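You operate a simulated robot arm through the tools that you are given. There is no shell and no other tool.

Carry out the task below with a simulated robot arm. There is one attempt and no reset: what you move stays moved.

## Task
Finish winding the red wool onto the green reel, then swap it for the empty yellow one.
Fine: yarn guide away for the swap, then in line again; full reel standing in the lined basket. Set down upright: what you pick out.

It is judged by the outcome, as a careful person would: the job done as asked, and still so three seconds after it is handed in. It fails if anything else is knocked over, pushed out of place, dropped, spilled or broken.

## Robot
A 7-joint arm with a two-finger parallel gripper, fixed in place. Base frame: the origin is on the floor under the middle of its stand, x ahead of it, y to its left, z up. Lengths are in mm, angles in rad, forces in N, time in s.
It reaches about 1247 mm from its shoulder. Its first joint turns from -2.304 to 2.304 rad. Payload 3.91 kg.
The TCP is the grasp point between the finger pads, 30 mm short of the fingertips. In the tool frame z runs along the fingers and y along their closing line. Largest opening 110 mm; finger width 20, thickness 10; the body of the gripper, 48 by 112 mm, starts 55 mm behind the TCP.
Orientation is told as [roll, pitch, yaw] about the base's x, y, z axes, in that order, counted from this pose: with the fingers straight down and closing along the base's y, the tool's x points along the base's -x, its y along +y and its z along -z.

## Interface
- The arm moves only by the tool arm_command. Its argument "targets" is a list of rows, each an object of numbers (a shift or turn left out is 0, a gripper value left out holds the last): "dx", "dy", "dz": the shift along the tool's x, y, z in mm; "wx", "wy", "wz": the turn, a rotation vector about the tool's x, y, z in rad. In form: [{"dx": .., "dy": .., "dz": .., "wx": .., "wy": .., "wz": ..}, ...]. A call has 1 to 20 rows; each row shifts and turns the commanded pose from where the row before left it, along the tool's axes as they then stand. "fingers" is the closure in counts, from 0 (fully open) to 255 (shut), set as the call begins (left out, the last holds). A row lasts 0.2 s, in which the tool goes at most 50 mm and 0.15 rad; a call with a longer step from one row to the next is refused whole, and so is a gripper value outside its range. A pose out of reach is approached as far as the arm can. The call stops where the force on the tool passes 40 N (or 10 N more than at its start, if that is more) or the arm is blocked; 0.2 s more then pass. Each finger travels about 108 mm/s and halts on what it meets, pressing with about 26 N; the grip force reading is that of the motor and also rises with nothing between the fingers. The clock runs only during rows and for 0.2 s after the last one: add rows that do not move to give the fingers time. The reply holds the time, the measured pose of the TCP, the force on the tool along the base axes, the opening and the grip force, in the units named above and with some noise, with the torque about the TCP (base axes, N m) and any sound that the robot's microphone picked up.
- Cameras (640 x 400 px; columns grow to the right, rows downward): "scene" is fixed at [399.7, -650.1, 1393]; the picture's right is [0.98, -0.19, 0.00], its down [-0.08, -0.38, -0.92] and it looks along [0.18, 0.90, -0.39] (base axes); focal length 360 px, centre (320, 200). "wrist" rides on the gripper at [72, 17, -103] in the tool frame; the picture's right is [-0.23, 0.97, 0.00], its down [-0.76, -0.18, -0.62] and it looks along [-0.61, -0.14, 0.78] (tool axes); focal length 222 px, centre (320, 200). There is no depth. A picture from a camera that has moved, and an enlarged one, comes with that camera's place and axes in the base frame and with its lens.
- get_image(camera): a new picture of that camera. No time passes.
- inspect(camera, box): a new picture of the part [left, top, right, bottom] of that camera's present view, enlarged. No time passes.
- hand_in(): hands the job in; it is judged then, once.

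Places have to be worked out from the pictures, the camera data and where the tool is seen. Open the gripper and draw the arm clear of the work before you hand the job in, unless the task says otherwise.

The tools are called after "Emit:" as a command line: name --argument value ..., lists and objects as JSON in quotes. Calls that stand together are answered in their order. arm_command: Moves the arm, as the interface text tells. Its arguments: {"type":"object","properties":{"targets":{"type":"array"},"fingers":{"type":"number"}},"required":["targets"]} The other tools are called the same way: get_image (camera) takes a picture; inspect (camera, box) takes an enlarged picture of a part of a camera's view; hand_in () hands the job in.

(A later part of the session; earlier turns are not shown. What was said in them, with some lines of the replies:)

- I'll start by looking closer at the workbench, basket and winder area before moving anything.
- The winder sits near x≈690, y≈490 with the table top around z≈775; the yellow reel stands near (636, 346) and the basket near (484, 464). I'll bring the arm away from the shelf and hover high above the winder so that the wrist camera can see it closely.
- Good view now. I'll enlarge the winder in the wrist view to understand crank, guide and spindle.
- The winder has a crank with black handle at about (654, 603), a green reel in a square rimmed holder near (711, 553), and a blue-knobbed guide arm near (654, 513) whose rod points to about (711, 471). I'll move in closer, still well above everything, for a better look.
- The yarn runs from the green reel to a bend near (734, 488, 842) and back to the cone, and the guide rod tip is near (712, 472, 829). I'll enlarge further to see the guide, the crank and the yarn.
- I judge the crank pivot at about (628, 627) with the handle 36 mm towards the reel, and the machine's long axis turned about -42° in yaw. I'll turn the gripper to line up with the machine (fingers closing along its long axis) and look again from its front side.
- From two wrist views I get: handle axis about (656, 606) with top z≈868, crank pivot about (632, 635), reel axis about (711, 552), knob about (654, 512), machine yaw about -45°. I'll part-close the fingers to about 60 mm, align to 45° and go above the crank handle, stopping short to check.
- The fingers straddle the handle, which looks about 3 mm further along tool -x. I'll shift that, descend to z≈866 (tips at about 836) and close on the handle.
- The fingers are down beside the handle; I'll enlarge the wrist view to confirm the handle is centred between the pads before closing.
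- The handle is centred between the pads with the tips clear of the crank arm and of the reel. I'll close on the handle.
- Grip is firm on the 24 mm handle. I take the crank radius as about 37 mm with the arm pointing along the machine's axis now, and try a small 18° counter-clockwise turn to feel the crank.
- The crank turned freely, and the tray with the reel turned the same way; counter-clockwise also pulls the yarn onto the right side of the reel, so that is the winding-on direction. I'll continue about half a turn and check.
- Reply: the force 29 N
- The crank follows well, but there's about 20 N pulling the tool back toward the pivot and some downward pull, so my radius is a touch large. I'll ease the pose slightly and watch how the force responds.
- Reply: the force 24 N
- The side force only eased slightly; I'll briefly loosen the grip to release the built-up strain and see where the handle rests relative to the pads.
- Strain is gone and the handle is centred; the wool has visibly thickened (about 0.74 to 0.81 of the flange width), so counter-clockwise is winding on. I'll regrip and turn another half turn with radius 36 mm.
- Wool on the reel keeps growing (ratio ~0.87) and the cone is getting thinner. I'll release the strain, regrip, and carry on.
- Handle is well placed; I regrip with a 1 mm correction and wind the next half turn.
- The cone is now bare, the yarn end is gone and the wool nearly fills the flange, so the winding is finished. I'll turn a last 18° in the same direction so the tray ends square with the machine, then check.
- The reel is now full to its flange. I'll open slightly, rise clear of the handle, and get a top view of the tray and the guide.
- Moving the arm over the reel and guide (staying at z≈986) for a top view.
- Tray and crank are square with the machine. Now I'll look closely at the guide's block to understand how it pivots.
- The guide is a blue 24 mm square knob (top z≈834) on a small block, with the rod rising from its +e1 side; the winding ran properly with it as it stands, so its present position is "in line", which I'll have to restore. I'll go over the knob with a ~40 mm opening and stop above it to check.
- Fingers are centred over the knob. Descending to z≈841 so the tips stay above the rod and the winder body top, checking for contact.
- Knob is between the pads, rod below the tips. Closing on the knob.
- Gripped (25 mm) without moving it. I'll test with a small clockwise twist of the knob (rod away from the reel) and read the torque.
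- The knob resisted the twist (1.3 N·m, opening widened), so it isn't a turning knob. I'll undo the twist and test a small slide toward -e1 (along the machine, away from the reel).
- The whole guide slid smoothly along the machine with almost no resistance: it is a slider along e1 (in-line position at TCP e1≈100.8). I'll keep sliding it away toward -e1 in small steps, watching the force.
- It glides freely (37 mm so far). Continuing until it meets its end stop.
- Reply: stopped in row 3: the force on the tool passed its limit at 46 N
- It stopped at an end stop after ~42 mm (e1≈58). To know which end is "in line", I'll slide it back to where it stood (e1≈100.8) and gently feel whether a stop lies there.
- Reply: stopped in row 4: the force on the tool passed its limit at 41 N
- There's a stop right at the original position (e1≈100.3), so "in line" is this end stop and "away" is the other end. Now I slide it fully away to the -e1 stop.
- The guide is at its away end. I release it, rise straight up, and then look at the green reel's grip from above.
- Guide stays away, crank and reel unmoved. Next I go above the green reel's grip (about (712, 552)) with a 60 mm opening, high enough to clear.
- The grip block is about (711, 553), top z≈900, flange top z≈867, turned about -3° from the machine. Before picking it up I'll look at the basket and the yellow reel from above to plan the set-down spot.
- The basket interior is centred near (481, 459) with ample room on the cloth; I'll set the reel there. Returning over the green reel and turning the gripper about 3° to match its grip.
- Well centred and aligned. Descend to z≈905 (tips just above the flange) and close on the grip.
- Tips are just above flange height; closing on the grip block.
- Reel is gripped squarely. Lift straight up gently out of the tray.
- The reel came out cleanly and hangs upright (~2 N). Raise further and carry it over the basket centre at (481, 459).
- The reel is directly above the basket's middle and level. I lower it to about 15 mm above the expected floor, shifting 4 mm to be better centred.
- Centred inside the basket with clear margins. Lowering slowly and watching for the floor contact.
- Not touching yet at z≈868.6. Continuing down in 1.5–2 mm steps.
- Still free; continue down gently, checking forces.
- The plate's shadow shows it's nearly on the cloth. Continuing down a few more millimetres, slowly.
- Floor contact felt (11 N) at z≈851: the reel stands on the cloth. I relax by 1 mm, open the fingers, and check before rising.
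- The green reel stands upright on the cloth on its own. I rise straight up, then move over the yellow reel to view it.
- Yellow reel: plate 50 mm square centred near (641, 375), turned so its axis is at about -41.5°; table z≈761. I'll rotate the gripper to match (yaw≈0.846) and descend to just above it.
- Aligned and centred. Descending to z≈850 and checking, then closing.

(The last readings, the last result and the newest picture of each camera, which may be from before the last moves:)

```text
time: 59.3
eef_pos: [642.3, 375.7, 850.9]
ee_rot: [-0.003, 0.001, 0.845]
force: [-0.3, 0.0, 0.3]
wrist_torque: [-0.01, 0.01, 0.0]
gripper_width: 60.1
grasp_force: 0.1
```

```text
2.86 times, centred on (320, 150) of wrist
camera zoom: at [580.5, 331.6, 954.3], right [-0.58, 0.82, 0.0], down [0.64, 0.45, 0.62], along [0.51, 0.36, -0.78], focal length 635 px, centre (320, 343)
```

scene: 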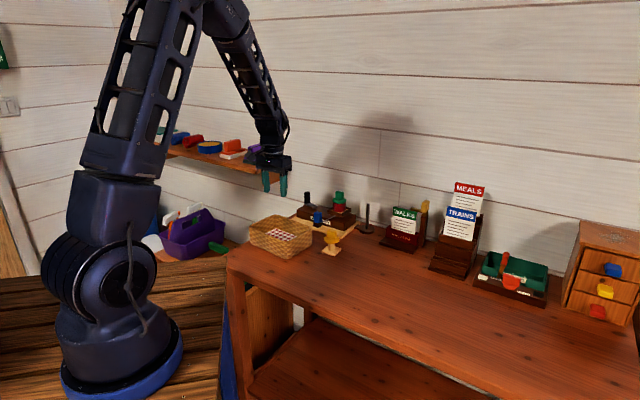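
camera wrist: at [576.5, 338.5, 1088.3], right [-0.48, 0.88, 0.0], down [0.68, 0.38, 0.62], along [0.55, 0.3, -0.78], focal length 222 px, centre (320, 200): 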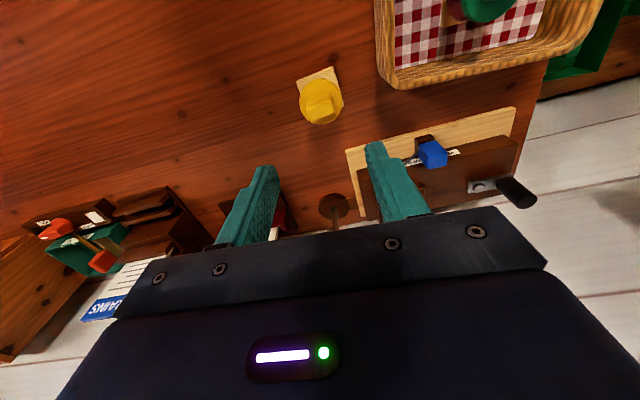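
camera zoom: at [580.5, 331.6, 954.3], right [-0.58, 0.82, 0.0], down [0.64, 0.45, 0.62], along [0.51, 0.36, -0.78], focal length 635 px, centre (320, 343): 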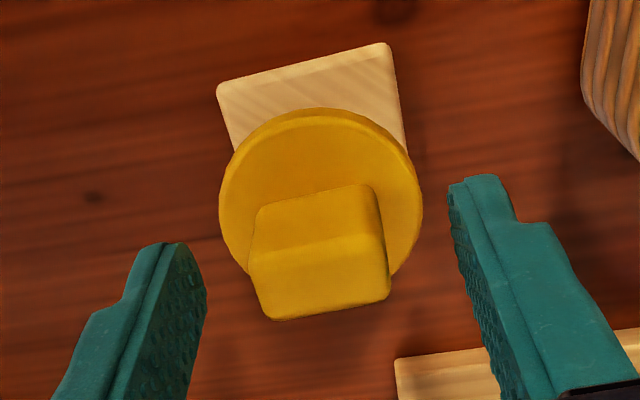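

The pads sit a bit higher on this grip than they did on the green one; I'll go down 5 mm more and then close.

Emit:
arm_command --targets '[{"dz": 2.5}, {"dz": 2.5}, {}]' --fingers 116

Emit:
arm_command --targets '[{}, {}, {}]' --fingers 255

Emit:
inspect --camera "scene" --box '[300, 200, 360, 260]'

Emit:
inspect --camera "wrist" --box '[230, 80, 410, 220]'

```text
time: 60.1
eef_pos: [641.7, 375.0, 846.5]
ee_rot: [-0.001, 0.0, 0.844]
force: [-0.5, -0.4, -0.7]
wrist_torque: [0.0, 0.02, 0.0]
gripper_width: 59.9
grasp_force: 0.1
```

```text
time: 60.9
eef_pos: [642.3, 374.1, 845.7]
ee_rot: [-0.001, 0.0, 0.845]
force: [-0.4, -0.1, -0.3]
wrist_torque: [-0.03, -0.03, 0.02]
gripper_width: 29.3
grasp_force: 25.7
```

```text
6.67 times, centred on (330, 230) of scene
camera zoom: at [399.7, -650.1, 1393.0], right [0.98, -0.19, 0.0], down [-0.08, -0.38, -0.92], along [0.18, 0.9, -0.39], focal length 2398 px, centre (253, 0)
```

zoom: 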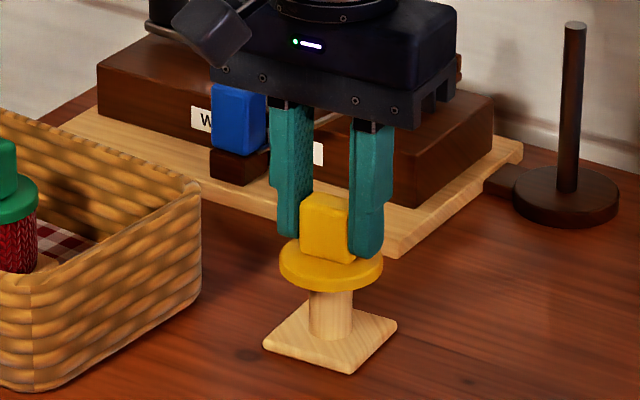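

```text
2.86 times, centred on (320, 150) of wrist
camera zoom: at [580.5, 331.7, 949.6], right [-0.58, 0.82, 0.0], down [0.64, 0.45, 0.62], along [0.51, 0.36, -0.78], focal length 635 px, centre (320, 343)
```

zoom: 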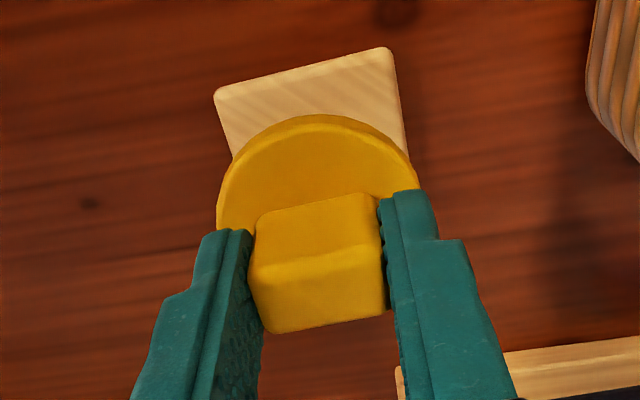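

Gripped just like the green one (29.3 mm). Lift straight up and take the same wrist view as with the green reel for comparison.

Emit:
arm_command --targets '[{"dz": -4}, {"dz": -8}, {"dz": -16}, {"dz": -30}, {"dz": -40}, {"dz": -42}, {}]' --fingers 255

Emit:
inspect --camera "wrist" --box '[210, 0, 430, 200]'

Emit:
inspect --camera "scene" --box '[300, 170, 380, 240]'

```text
time: 62.5
eef_pos: [641.0, 376.2, 987.5]
ee_rot: [0.0, -0.001, 0.845]
force: [0.9, 0.1, -1.5]
wrist_torque: [0.01, -0.02, -0.01]
gripper_width: 29.4
grasp_force: 26.1
```

```text
2.00 times, centred on (320, 100) of wrist
camera zoom: at [580.1, 332.8, 1090.6], right [-0.58, 0.82, 0.0], down [0.64, 0.45, 0.62], along [0.51, 0.36, -0.78], focal length 444 px, centre (320, 400)
```

zoom: 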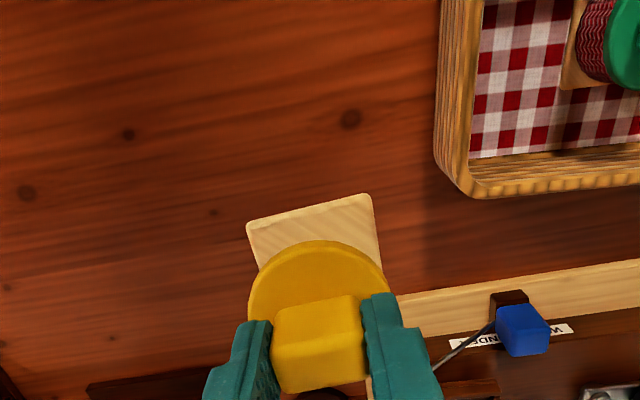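

```text
5.71 times, centred on (340, 205) of scene
camera zoom: at [399.7, -650.1, 1393.0], right [0.98, -0.19, 0.0], down [-0.08, -0.38, -0.92], along [0.18, 0.9, -0.39], focal length 2055 px, centre (206, 171)
```

zoom: 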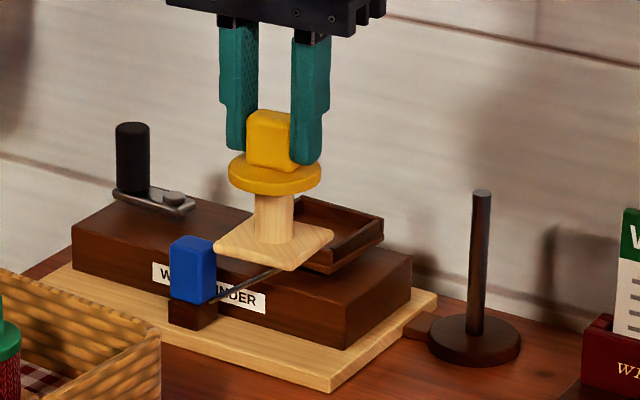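

The yellow hangs upright and sits in the gripper within ~1–2 mm of how the green one did. I turn to the tray's orientation (yaw≈0.731) and carry it over the tray at (711, 553).

Emit:
arm_command --targets '[{"wz": 0.057}, {"wz": 0.057}, {"dx": -20, "dy": 10}, {"dx": -34, "dy": 17}, {"dx": -34, "dy": 17}, {"dx": -34, "dy": 17}, {"dx": -30, "dy": 14.8}, {"dx": -18, "dy": 9}, {}]' --fingers 255

Emit:
inspect --camera "wrist" --box '[220, 20, 420, 200]'

Emit:
inspect --camera "scene" --box '[310, 160, 380, 225]'

```text
time: 64.5
eef_pos: [710.6, 552.4, 986.6]
ee_rot: [-0.001, 0.0, 0.731]
force: [0.5, 0.2, -0.8]
wrist_torque: [-0.04, -0.02, -0.01]
gripper_width: 29.2
grasp_force: 25.7
```

```text
2.22 times, centred on (320, 110) of wrist
camera zoom: at [645.6, 516.2, 1090.4], right [-0.48, 0.88, 0.0], down [0.68, 0.38, 0.62], along [0.55, 0.3, -0.78], focal length 494 px, centre (320, 400)
```

zoom: 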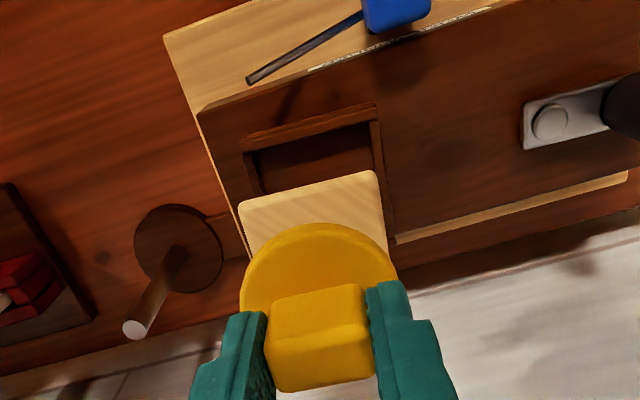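

```text
6.15 times, centred on (345, 192) of scene
camera zoom: at [399.7, -650.1, 1393.0], right [0.98, -0.19, 0.0], down [-0.08, -0.38, -0.92], along [0.18, 0.9, -0.39], focal length 2213 px, centre (166, 246)
```

zoom: 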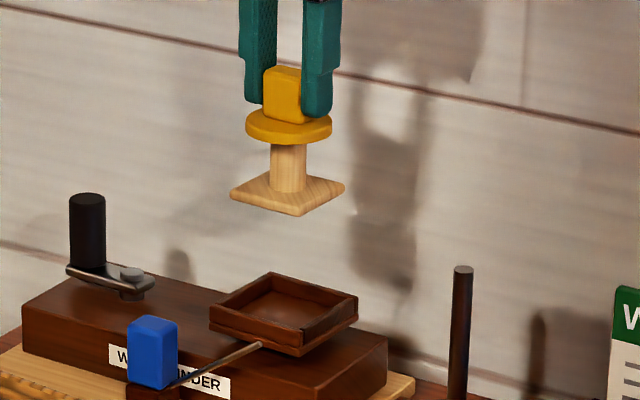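

The plate edges run parallel to the tray's and are laterally centred. I lower to just above the rim and check from both cameras.

Emit:
arm_command --targets '[{"dz": 20}, {"dz": 20}, {"dz": 12}, {}]' --fingers 255

Emit:
inspect --camera "wrist" --box '[240, 60, 400, 180]'

Emit:
inspect --camera "scene" --box '[320, 180, 370, 220]'

```text
time: 65.5
eef_pos: [711.7, 552.5, 934.2]
ee_rot: [-0.002, 0.0, 0.73]
force: [-0.5, 0.6, -0.6]
wrist_torque: [-0.01, -0.04, 0.02]
gripper_width: 28.9
grasp_force: 26.2
```

```text
3.33 times, centred on (320, 120) of wrist
camera zoom: at [646.0, 515.9, 1037.8], right [-0.48, 0.88, 0.0], down [0.68, 0.38, 0.62], along [0.55, 0.3, -0.78], focal length 740 px, centre (320, 467)
```

zoom: 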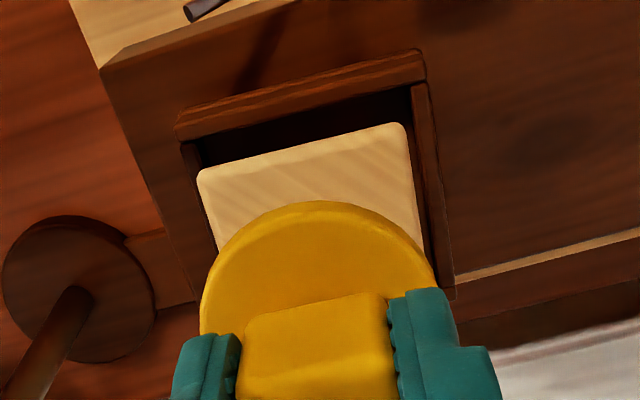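

```text
10.00 times, centred on (345, 200) of scene
camera zoom: at [399.7, -650.1, 1393.0], right [0.98, -0.19, 0.0], down [-0.08, -0.38, -0.92], along [0.18, 0.9, -0.39], focal length 3596 px, centre (70, 200)
```

zoom: 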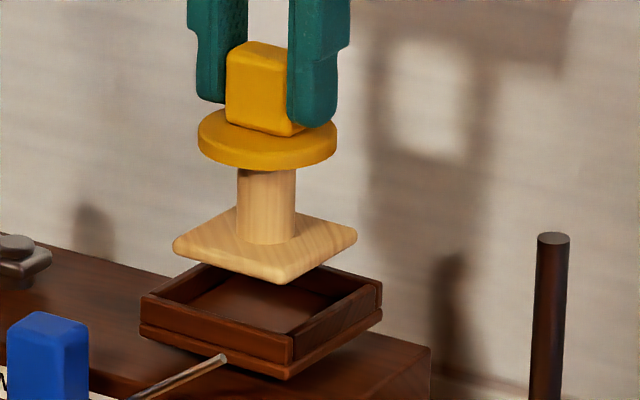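

Plate and tray agree within about 1 mm and 1–2°. I apply a tiny correction (0.8 mm, 0.02 rad) and lower slowly into the tray, watching forces.

Emit:
arm_command --targets '[{"dy": 0.8, "wz": -0.02}, {"dz": 5}, {"dz": 5}, {"dz": 4}, {}]' --fingers 255

Emit:
inspect --camera "wrist" --box '[240, 60, 400, 180]'

Emit:
inspect --camera "scene" --box '[320, 180, 370, 220]'

```text
time: 66.7
eef_pos: [710.4, 552.2, 919.4]
ee_rot: [-0.002, 0.001, 0.751]
force: [0.1, -0.3, -1.7]
wrist_torque: [-0.03, 0.03, 0.0]
gripper_width: 29.1
grasp_force: 26.6
```

```text
3.33 times, centred on (320, 120) of wrist
camera zoom: at [646.1, 515.0, 1023.7], right [-0.5, 0.87, 0.0], down [0.68, 0.39, 0.62], along [0.54, 0.31, -0.78], focal length 740 px, centre (320, 467)
```

zoom: 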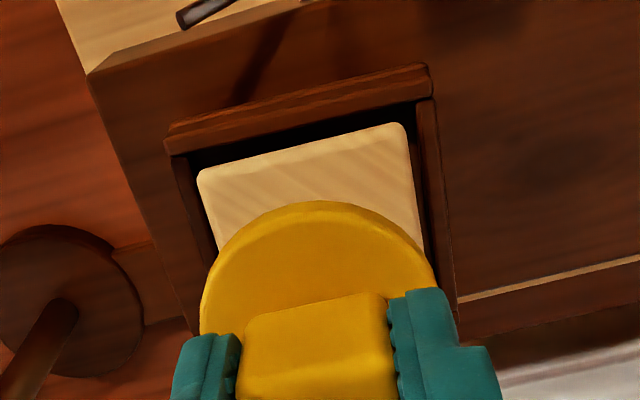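

```text
10.00 times, centred on (345, 200) of scene
camera zoom: at [399.7, -650.1, 1393.0], right [0.98, -0.19, 0.0], down [-0.08, -0.38, -0.92], along [0.18, 0.9, -0.39], focal length 3596 px, centre (70, 200)
```

zoom: 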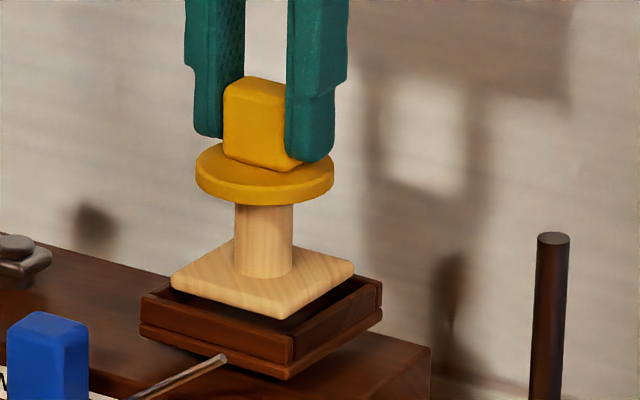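

Gaps look even on all sides. Continue lowering into the tray in small steps.

Emit:
arm_command --targets '[{"dz": 3}, {"dz": 3}, {"dz": 2}, {}]' --fingers 255

Emit:
inspect --camera "scene" --box '[320, 180, 370, 220]'

Emit:
inspect --camera "wrist" --box '[240, 60, 400, 180]'

```text
time: 67.7
eef_pos: [711.3, 551.4, 912.2]
ee_rot: [-0.001, -0.001, 0.749]
force: [0.0, 0.4, -0.9]
wrist_torque: [0.03, 0.02, -0.02]
gripper_width: 29.2
grasp_force: 26.0
```

```text
10.00 times, centred on (345, 200) of scene
camera zoom: at [399.7, -650.1, 1393.0], right [0.98, -0.19, 0.0], down [-0.08, -0.38, -0.92], along [0.18, 0.9, -0.39], focal length 3596 px, centre (70, 200)
```

zoom: 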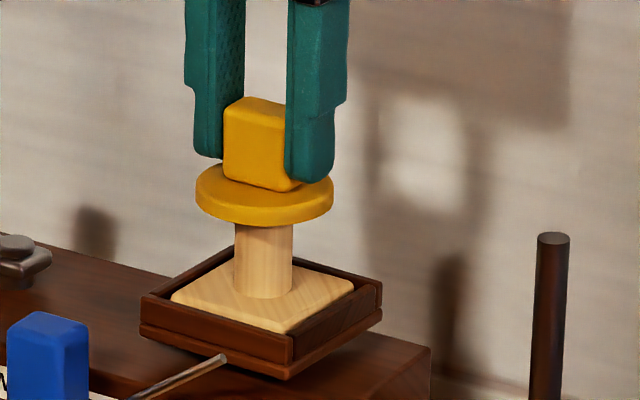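

```text
3.33 times, centred on (320, 120) of wrist
camera zoom: at [646.2, 514.9, 1015.6], right [-0.5, 0.87, 0.0], down [0.68, 0.39, 0.62], along [0.54, 0.31, -0.78], focal length 740 px, centre (320, 467)
```

zoom: 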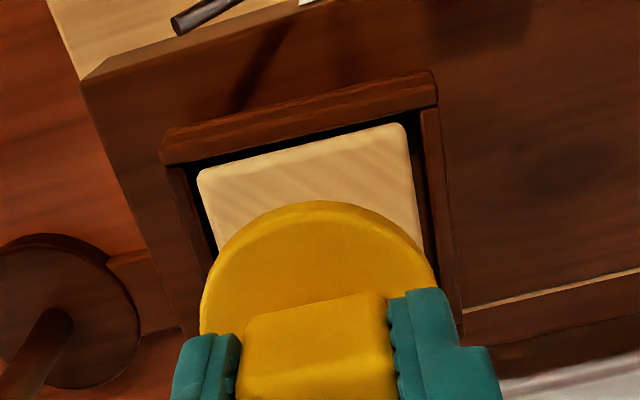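

The plate is within the tray walls with even gaps. Lowering the last few millimetres to contact.

Emit:
arm_command --targets '[{"dz": 1.5}, {"dz": 1.5}, {}]' --fingers 255

Emit:
arm_command --targets '[{"dz": 1.2}, {"dz": 1.2}, {}]' --fingers 255

```text
time: 68.5
eef_pos: [711.1, 551.9, 909.2]
ee_rot: [-0.001, 0.001, 0.75]
force: [-0.3, -0.3, -0.1]
wrist_torque: [0.01, -0.01, 0.0]
gripper_width: 29.0
grasp_force: 26.0
```

```text
time: 69.3
eef_pos: [710.8, 552.4, 906.5]
ee_rot: [-0.001, -0.002, 0.75]
force: [-0.4, -2.1, 4.5]
wrist_torque: [-0.01, 0.11, -0.02]
gripper_width: 29.2
grasp_force: 25.3
```

Light contact (4.5 N) at z≈906.5, just where the floor was expected. Checking seating before release.

Emit:
inspect --camera "scene" --box '[320, 180, 370, 220]'

Emit:
inspect --camera "wrist" --box '[240, 60, 400, 180]'

```text
10.00 times, centred on (345, 200) of scene
camera zoom: at [399.7, -650.1, 1393.0], right [0.98, -0.19, 0.0], down [-0.08, -0.38, -0.92], along [0.18, 0.9, -0.39], focal length 3596 px, centre (70, 200)
```

zoom: 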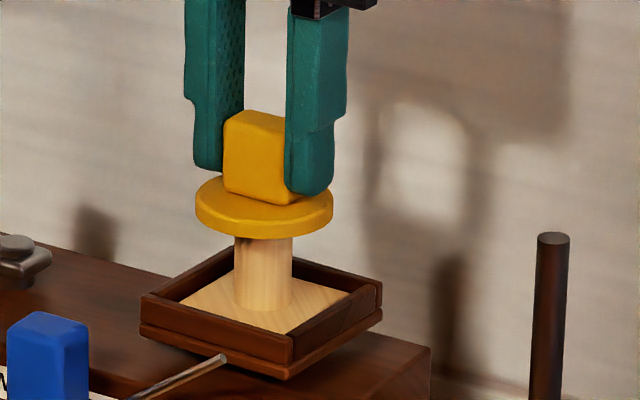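

```text
3.33 times, centred on (320, 120) of wrist
camera zoom: at [646.1, 514.7, 1010.4], right [-0.5, 0.87, 0.0], down [0.68, 0.39, 0.62], along [0.54, 0.31, -0.78], focal length 740 px, centre (320, 467)
```

zoom: 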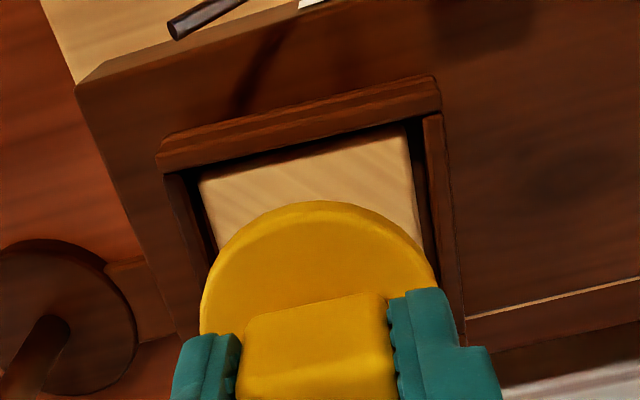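

The plate is down inside the tray on all sides. I open the fingers to release and check that it stands.

Emit:
arm_command --targets '[{"dz": 0.4}, {}]' --fingers 255

Emit:
arm_command --targets '[{}, {}, {}]' --fingers 116

Emit:
inspect --camera "scene" --box '[320, 180, 370, 220]'

```text
time: 69.9
eef_pos: [710.7, 552.3, 907.4]
ee_rot: [-0.001, -0.001, 0.752]
force: [-1.0, -0.8, 11.9]
wrist_torque: [-0.1, 0.17, 0.02]
gripper_width: 29.1
grasp_force: 26.0
```

```text
time: 70.7
eef_pos: [710.2, 552.3, 905.4]
ee_rot: [-0.001, -0.002, 0.751]
force: [0.6, -0.3, -0.8]
wrist_torque: [0.0, 0.01, 0.01]
gripper_width: 59.9
grasp_force: 0.1
```

```text
10.00 times, centred on (345, 200) of scene
camera zoom: at [399.7, -650.1, 1393.0], right [0.98, -0.19, 0.0], down [-0.08, -0.38, -0.92], along [0.18, 0.9, -0.39], focal length 3596 px, centre (70, 200)
```

zoom: 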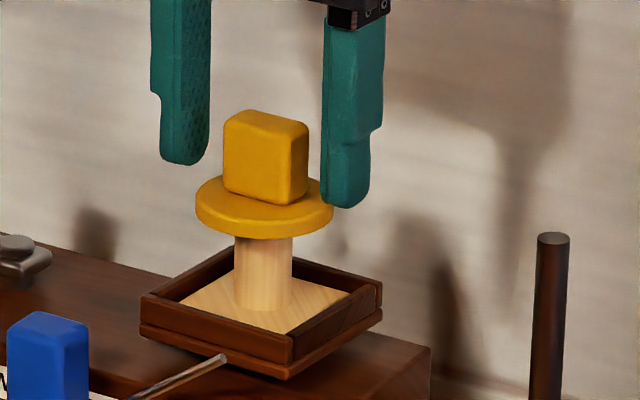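

Yellow reel stands squarely in the tray. Rise clear and move over the guide knob at its away position (626, 543).

Emit:
arm_command --targets '[{"dz": -15}, {"dz": -30}, {"dz": -35}, {"dx": 22, "dy": 17, "wz": -0.032}, {"dx": 22, "dy": 17}, {"dx": 22, "dy": 17}, {}]' --fingers 116

Emit:
get_image --camera "wrist"

Emit:
inspect --camera "scene" --box '[290, 165, 390, 240]'

```text
time: 72.3
eef_pos: [626.9, 542.1, 986.8]
ee_rot: [-0.003, 0.001, 0.781]
force: [0.3, 0.6, -0.4]
wrist_torque: [0.02, -0.01, 0.0]
gripper_width: 60.0
grasp_force: 0.1
```

```text
taken
camera wrist: at [564.4, 503.1, 1090.4], right [-0.53, 0.85, 0.0], down [0.66, 0.41, 0.62], along [0.53, 0.33, -0.78], focal length 222 px, centre (320, 200)
```

wrist: 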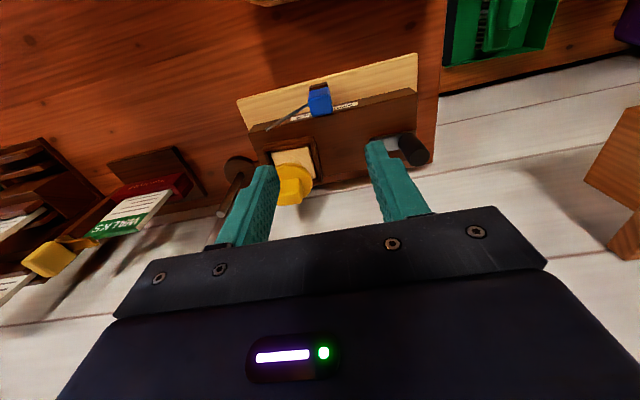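

```text
5.33 times, centred on (340, 202) of scene
camera zoom: at [399.7, -650.1, 1393.0], right [0.98, -0.19, 0.0], down [-0.08, -0.38, -0.92], along [0.18, 0.9, -0.39], focal length 1918 px, centre (213, 187)
```

zoom: 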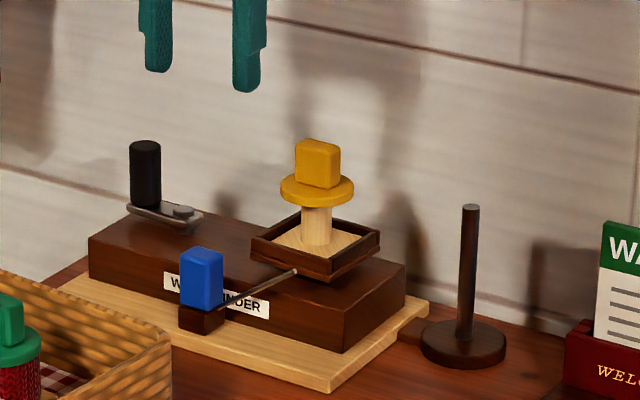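

Both reels stand as wanted. Narrow to 40 mm and descend over the knob.

Emit:
arm_command --targets '[{}, {"dz": 35}, {"dz": 35}, {"dz": 32}, {}]' --fingers 162

Emit:
inspect --camera "wrist" --box '[200, 40, 440, 230]'

Emit:
inspect --camera "scene" --box '[300, 170, 380, 230]'

```text
time: 73.5
eef_pos: [628.7, 543.4, 883.1]
ee_rot: [-0.002, 0.0, 0.781]
force: [0.6, 0.4, -0.5]
wrist_torque: [-0.01, 0.01, -0.01]
gripper_width: 40.2
grasp_force: 0.1
```

```text
2.11 times, centred on (320, 135) of wrist
camera zoom: at [565.8, 503.5, 987.6], right [-0.53, 0.85, 0.0], down [0.66, 0.41, 0.62], along [0.53, 0.33, -0.78], focal length 468 px, centre (320, 337)
```

zoom: 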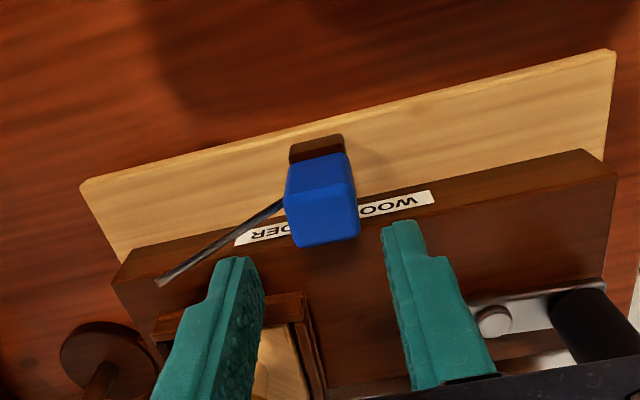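

```text
6.67 times, centred on (340, 200) of scene
camera zoom: at [399.7, -650.1, 1393.0], right [0.98, -0.19, 0.0], down [-0.08, -0.38, -0.92], along [0.18, 0.9, -0.39], focal length 2398 px, centre (187, 200)
```

zoom: 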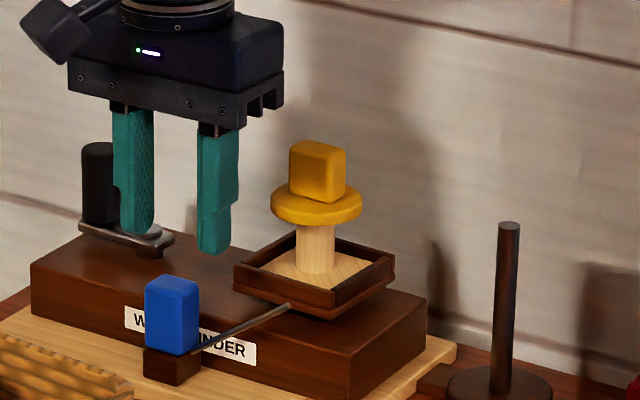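

Laterally fine, but I'm about 4 mm too far toward the machine; I correct that while descending to grip height.

Emit:
arm_command --targets '[{"dx": 3.5, "dz": 12}, {"dz": 15}, {"dz": 15}, {}]' --fingers 162

Emit:
inspect --camera "wrist" --box '[200, 60, 440, 230]'

Emit:
inspect --camera "scene" --box '[300, 175, 370, 230]'

```text
time: 74.5
eef_pos: [626.5, 541.1, 841.6]
ee_rot: [-0.002, 0.0, 0.781]
force: [0.6, -0.4, -0.5]
wrist_torque: [-0.01, 0.01, 0.01]
gripper_width: 40.4
grasp_force: 0.0
```

```text
2.35 times, centred on (320, 145) of wrist
camera zoom: at [562.9, 501.5, 945.7], right [-0.53, 0.85, 0.0], down [0.66, 0.41, 0.62], along [0.53, 0.33, -0.78], focal length 523 px, centre (320, 329)
```

zoom: 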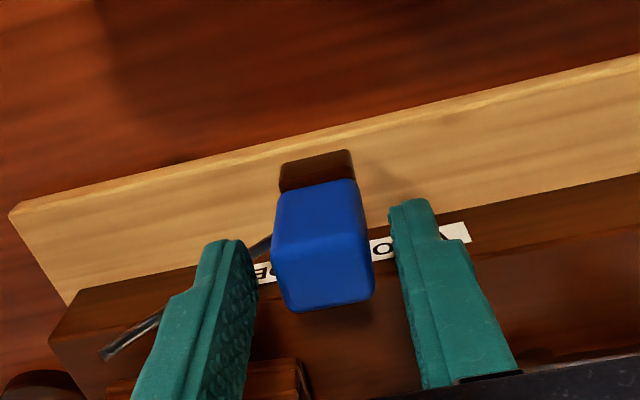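

```text
7.27 times, centred on (335, 202) of scene
camera zoom: at [399.7, -650.1, 1393.0], right [0.98, -0.19, 0.0], down [-0.08, -0.38, -0.92], along [0.18, 0.9, -0.39], focal length 2615 px, centre (211, 182)
```

zoom: 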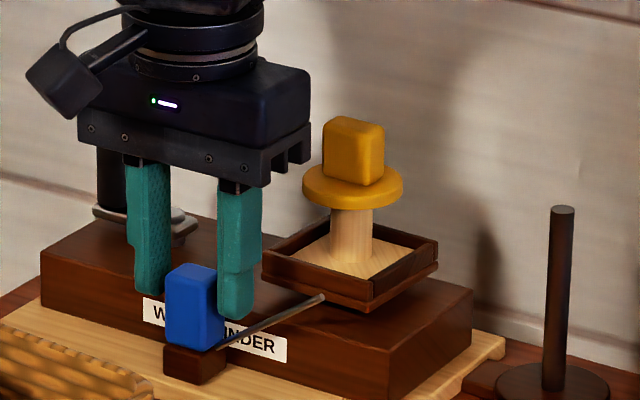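

Good position. Close on the knob.

Emit:
arm_command --targets '[{}, {}, {}]' --fingers 255

Emit:
arm_command --targets '[{"dy": -4}, {"dy": -8}, {"dy": -8}, {"dy": -8}, {"dy": -8}, {}]' --fingers 255

Emit:
inspect --camera "scene" --box '[290, 180, 370, 240]'

```text
time: 75.3
eef_pos: [626.5, 540.8, 843.0]
ee_rot: [-0.003, -0.001, 0.784]
force: [-0.3, -0.4, -3.7]
wrist_torque: [0.1, -0.01, 0.17]
gripper_width: 25.6
grasp_force: 45.3
```

```text
time: 76.7
eef_pos: [652.0, 515.2, 842.0]
ee_rot: [-0.003, 0.0, 0.781]
force: [3.9, 4.0, 2.6]
wrist_torque: [0.1, 0.02, 0.15]
gripper_width: 25.2
grasp_force: 44.9
```

```text
6.67 times, centred on (330, 210) of scene
camera zoom: at [399.7, -650.1, 1393.0], right [0.98, -0.19, 0.0], down [-0.08, -0.38, -0.92], along [0.18, 0.9, -0.39], focal length 2398 px, centre (253, 133)
```

zoom: 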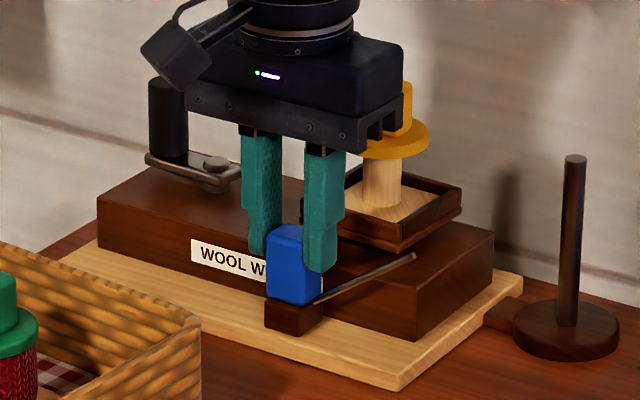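

It's at e1≈96.7; the stop is near 100.4. Ease it on to the stop in small steps.

Emit:
arm_command --targets '[{"dy": -1.5}, {"dy": -1.5}, {"dy": -1.2}, {}]' --fingers 255

Emit:
inspect --camera "scene" --box '[290, 180, 370, 240]'

```text
time: 77.7
eef_pos: [654.4, 513.3, 841.7]
ee_rot: [-0.002, -0.002, 0.784]
force: [9.1, 18.0, -1.6]
wrist_torque: [0.68, -0.35, 0.08]
gripper_width: 25.4
grasp_force: 45.3
```

```text
6.67 times, centred on (330, 210) of scene
camera zoom: at [399.7, -650.1, 1393.0], right [0.98, -0.19, 0.0], down [-0.08, -0.38, -0.92], along [0.18, 0.9, -0.39], focal length 2398 px, centre (253, 133)
```

zoom: 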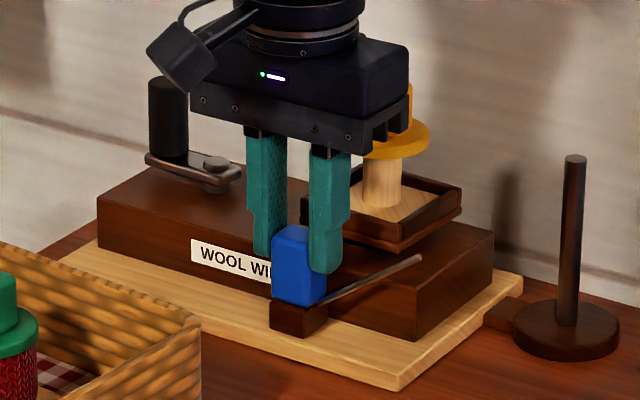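

It rests at the stop (e1≈99.8, rod tip in the same picture spot as at the start). Release and rise straight up, then verify.

Emit:
arm_command --targets '[{}, {}, {}]' --fingers 162

Emit:
arm_command --targets '[{"dz": -20}, {"dz": -30}, {"dz": -45}, {"dz": -48}, {}]' --fingers 162

Emit:
inspect --camera "scene" --box '[290, 180, 370, 240]'

Emit:
get_image --camera "wrist"

```text
time: 78.5
eef_pos: [654.1, 512.5, 842.3]
ee_rot: [-0.002, 0.0, 0.782]
force: [0.8, -0.1, 0.3]
wrist_torque: [0.03, -0.02, 0.0]
gripper_width: 40.0
grasp_force: 0.0
```

```text
time: 79.7
eef_pos: [655.4, 511.0, 985.1]
ee_rot: [-0.003, 0.001, 0.782]
force: [0.0, 0.2, -0.9]
wrist_torque: [0.02, -0.02, 0.02]
gripper_width: 40.1
grasp_force: 0.1
```

```text
6.67 times, centred on (330, 210) of scene
camera zoom: at [399.7, -650.1, 1393.0], right [0.98, -0.19, 0.0], down [-0.08, -0.38, -0.92], along [0.18, 0.9, -0.39], focal length 2398 px, centre (253, 133)
```

zoom: 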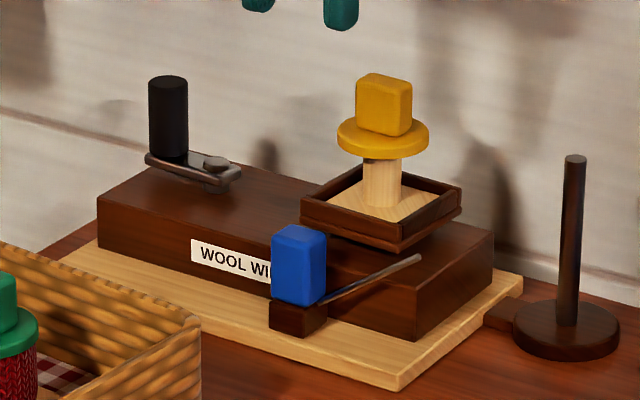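

```text
taken
camera wrist: at [591.0, 472.6, 1089.0], right [-0.53, 0.85, 0.0], down [0.66, 0.41, 0.62], along [0.53, 0.33, -0.78], focal length 222 px, centre (320, 200)
```

wrist: 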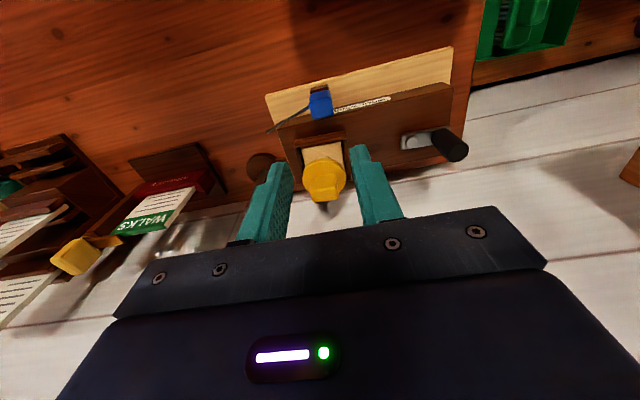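

The guide matches its original place exactly, and the yellow reel stands in the tray. Now I open up and draw the arm well back and up, clear of the work.

Emit:
arm_command --targets '[{"dz": -30}, {"dz": -40}, {"dz": -40}, {"dx": 30}, {"dx": 40}, {"dx": 40}, {"dx": 40}, {"dx": 40}, {"dx": 40}, {}]' --fingers 0

Emit:
get_image --camera "scene"

Emit:
get_image --camera "wrist"

Emit:
inspect --camera "scene" --box '[240, 170, 390, 265]'

```text
time: 81.9
eef_pos: [491.3, 350.0, 1094.9]
ee_rot: [0.0, -0.001, 0.783]
force: [-0.8, -0.6, 0.1]
wrist_torque: [0.0, -0.02, -0.01]
gripper_width: 109.9
grasp_force: 0.2
```

```text
taken
```

scene: 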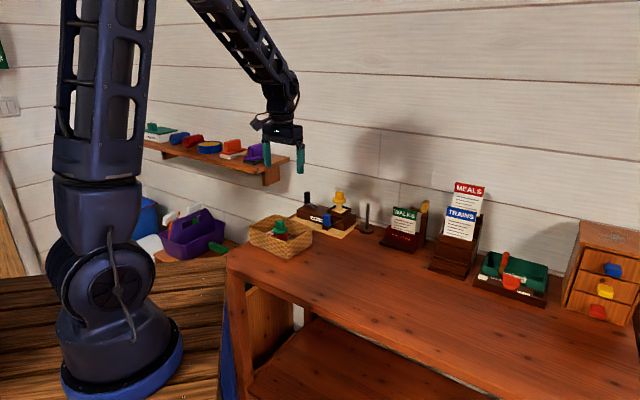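

```text
taken
camera wrist: at [426.7, 310.4, 1198.6], right [-0.53, 0.85, 0.0], down [0.66, 0.41, 0.62], along [0.53, 0.33, -0.78], focal length 222 px, centre (320, 200)
```

wrist: 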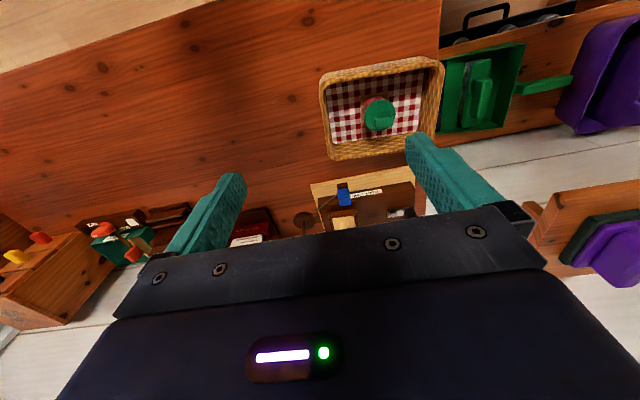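

```text
4.21 times, centred on (315, 218) of scene
camera zoom: at [399.7, -650.1, 1393.0], right [0.98, -0.19, 0.0], down [-0.08, -0.38, -0.92], along [0.18, 0.9, -0.39], focal length 1514 px, centre (341, 126)
```

zoom: 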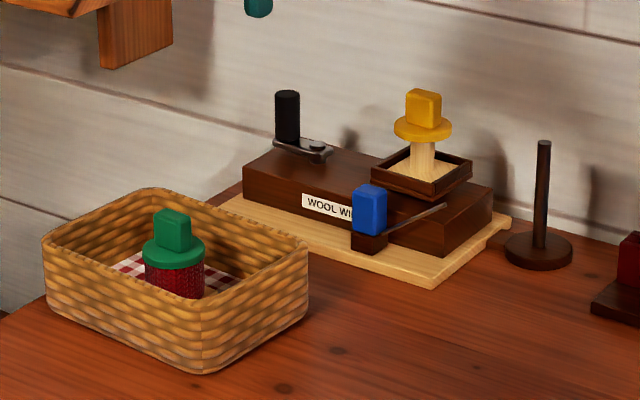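

Everything matches the request: the full green reel stands upright on the cloth in the basket and the empty yellow reel is seated in the tray. The guide is back in line, the gripper is open and the arm is well clear, so I'm handing in.

Emit:
hand_in

```text
The job is handed in.
```

The job is done and handed in; nothing was knocked over or moved out of place along the way. I haven't been told the judge's result.

- **Winding:** I turned the crank counter-clockwise about one and a half turns. The cone of red wool was bare, the yarn end was gone and the green reel was full to its flange.
- **Yarn guide:** It turned out to be a slider. I moved it to its far stop, about 42 mm away, before the swap. Afterwards I slid it back to the stop where it began. In the camera view it matched its starting place.
- **Green reel:** It stands upright on the cloth, near the middle of the lined basket.
- **Yellow reel:** It stands upright, seated square inside the winder's tray.

The crank handle now points the opposite way from where it started, because I stopped with the tray square to the machine. The gripper is open and the arm is drawn back clear of the bench.
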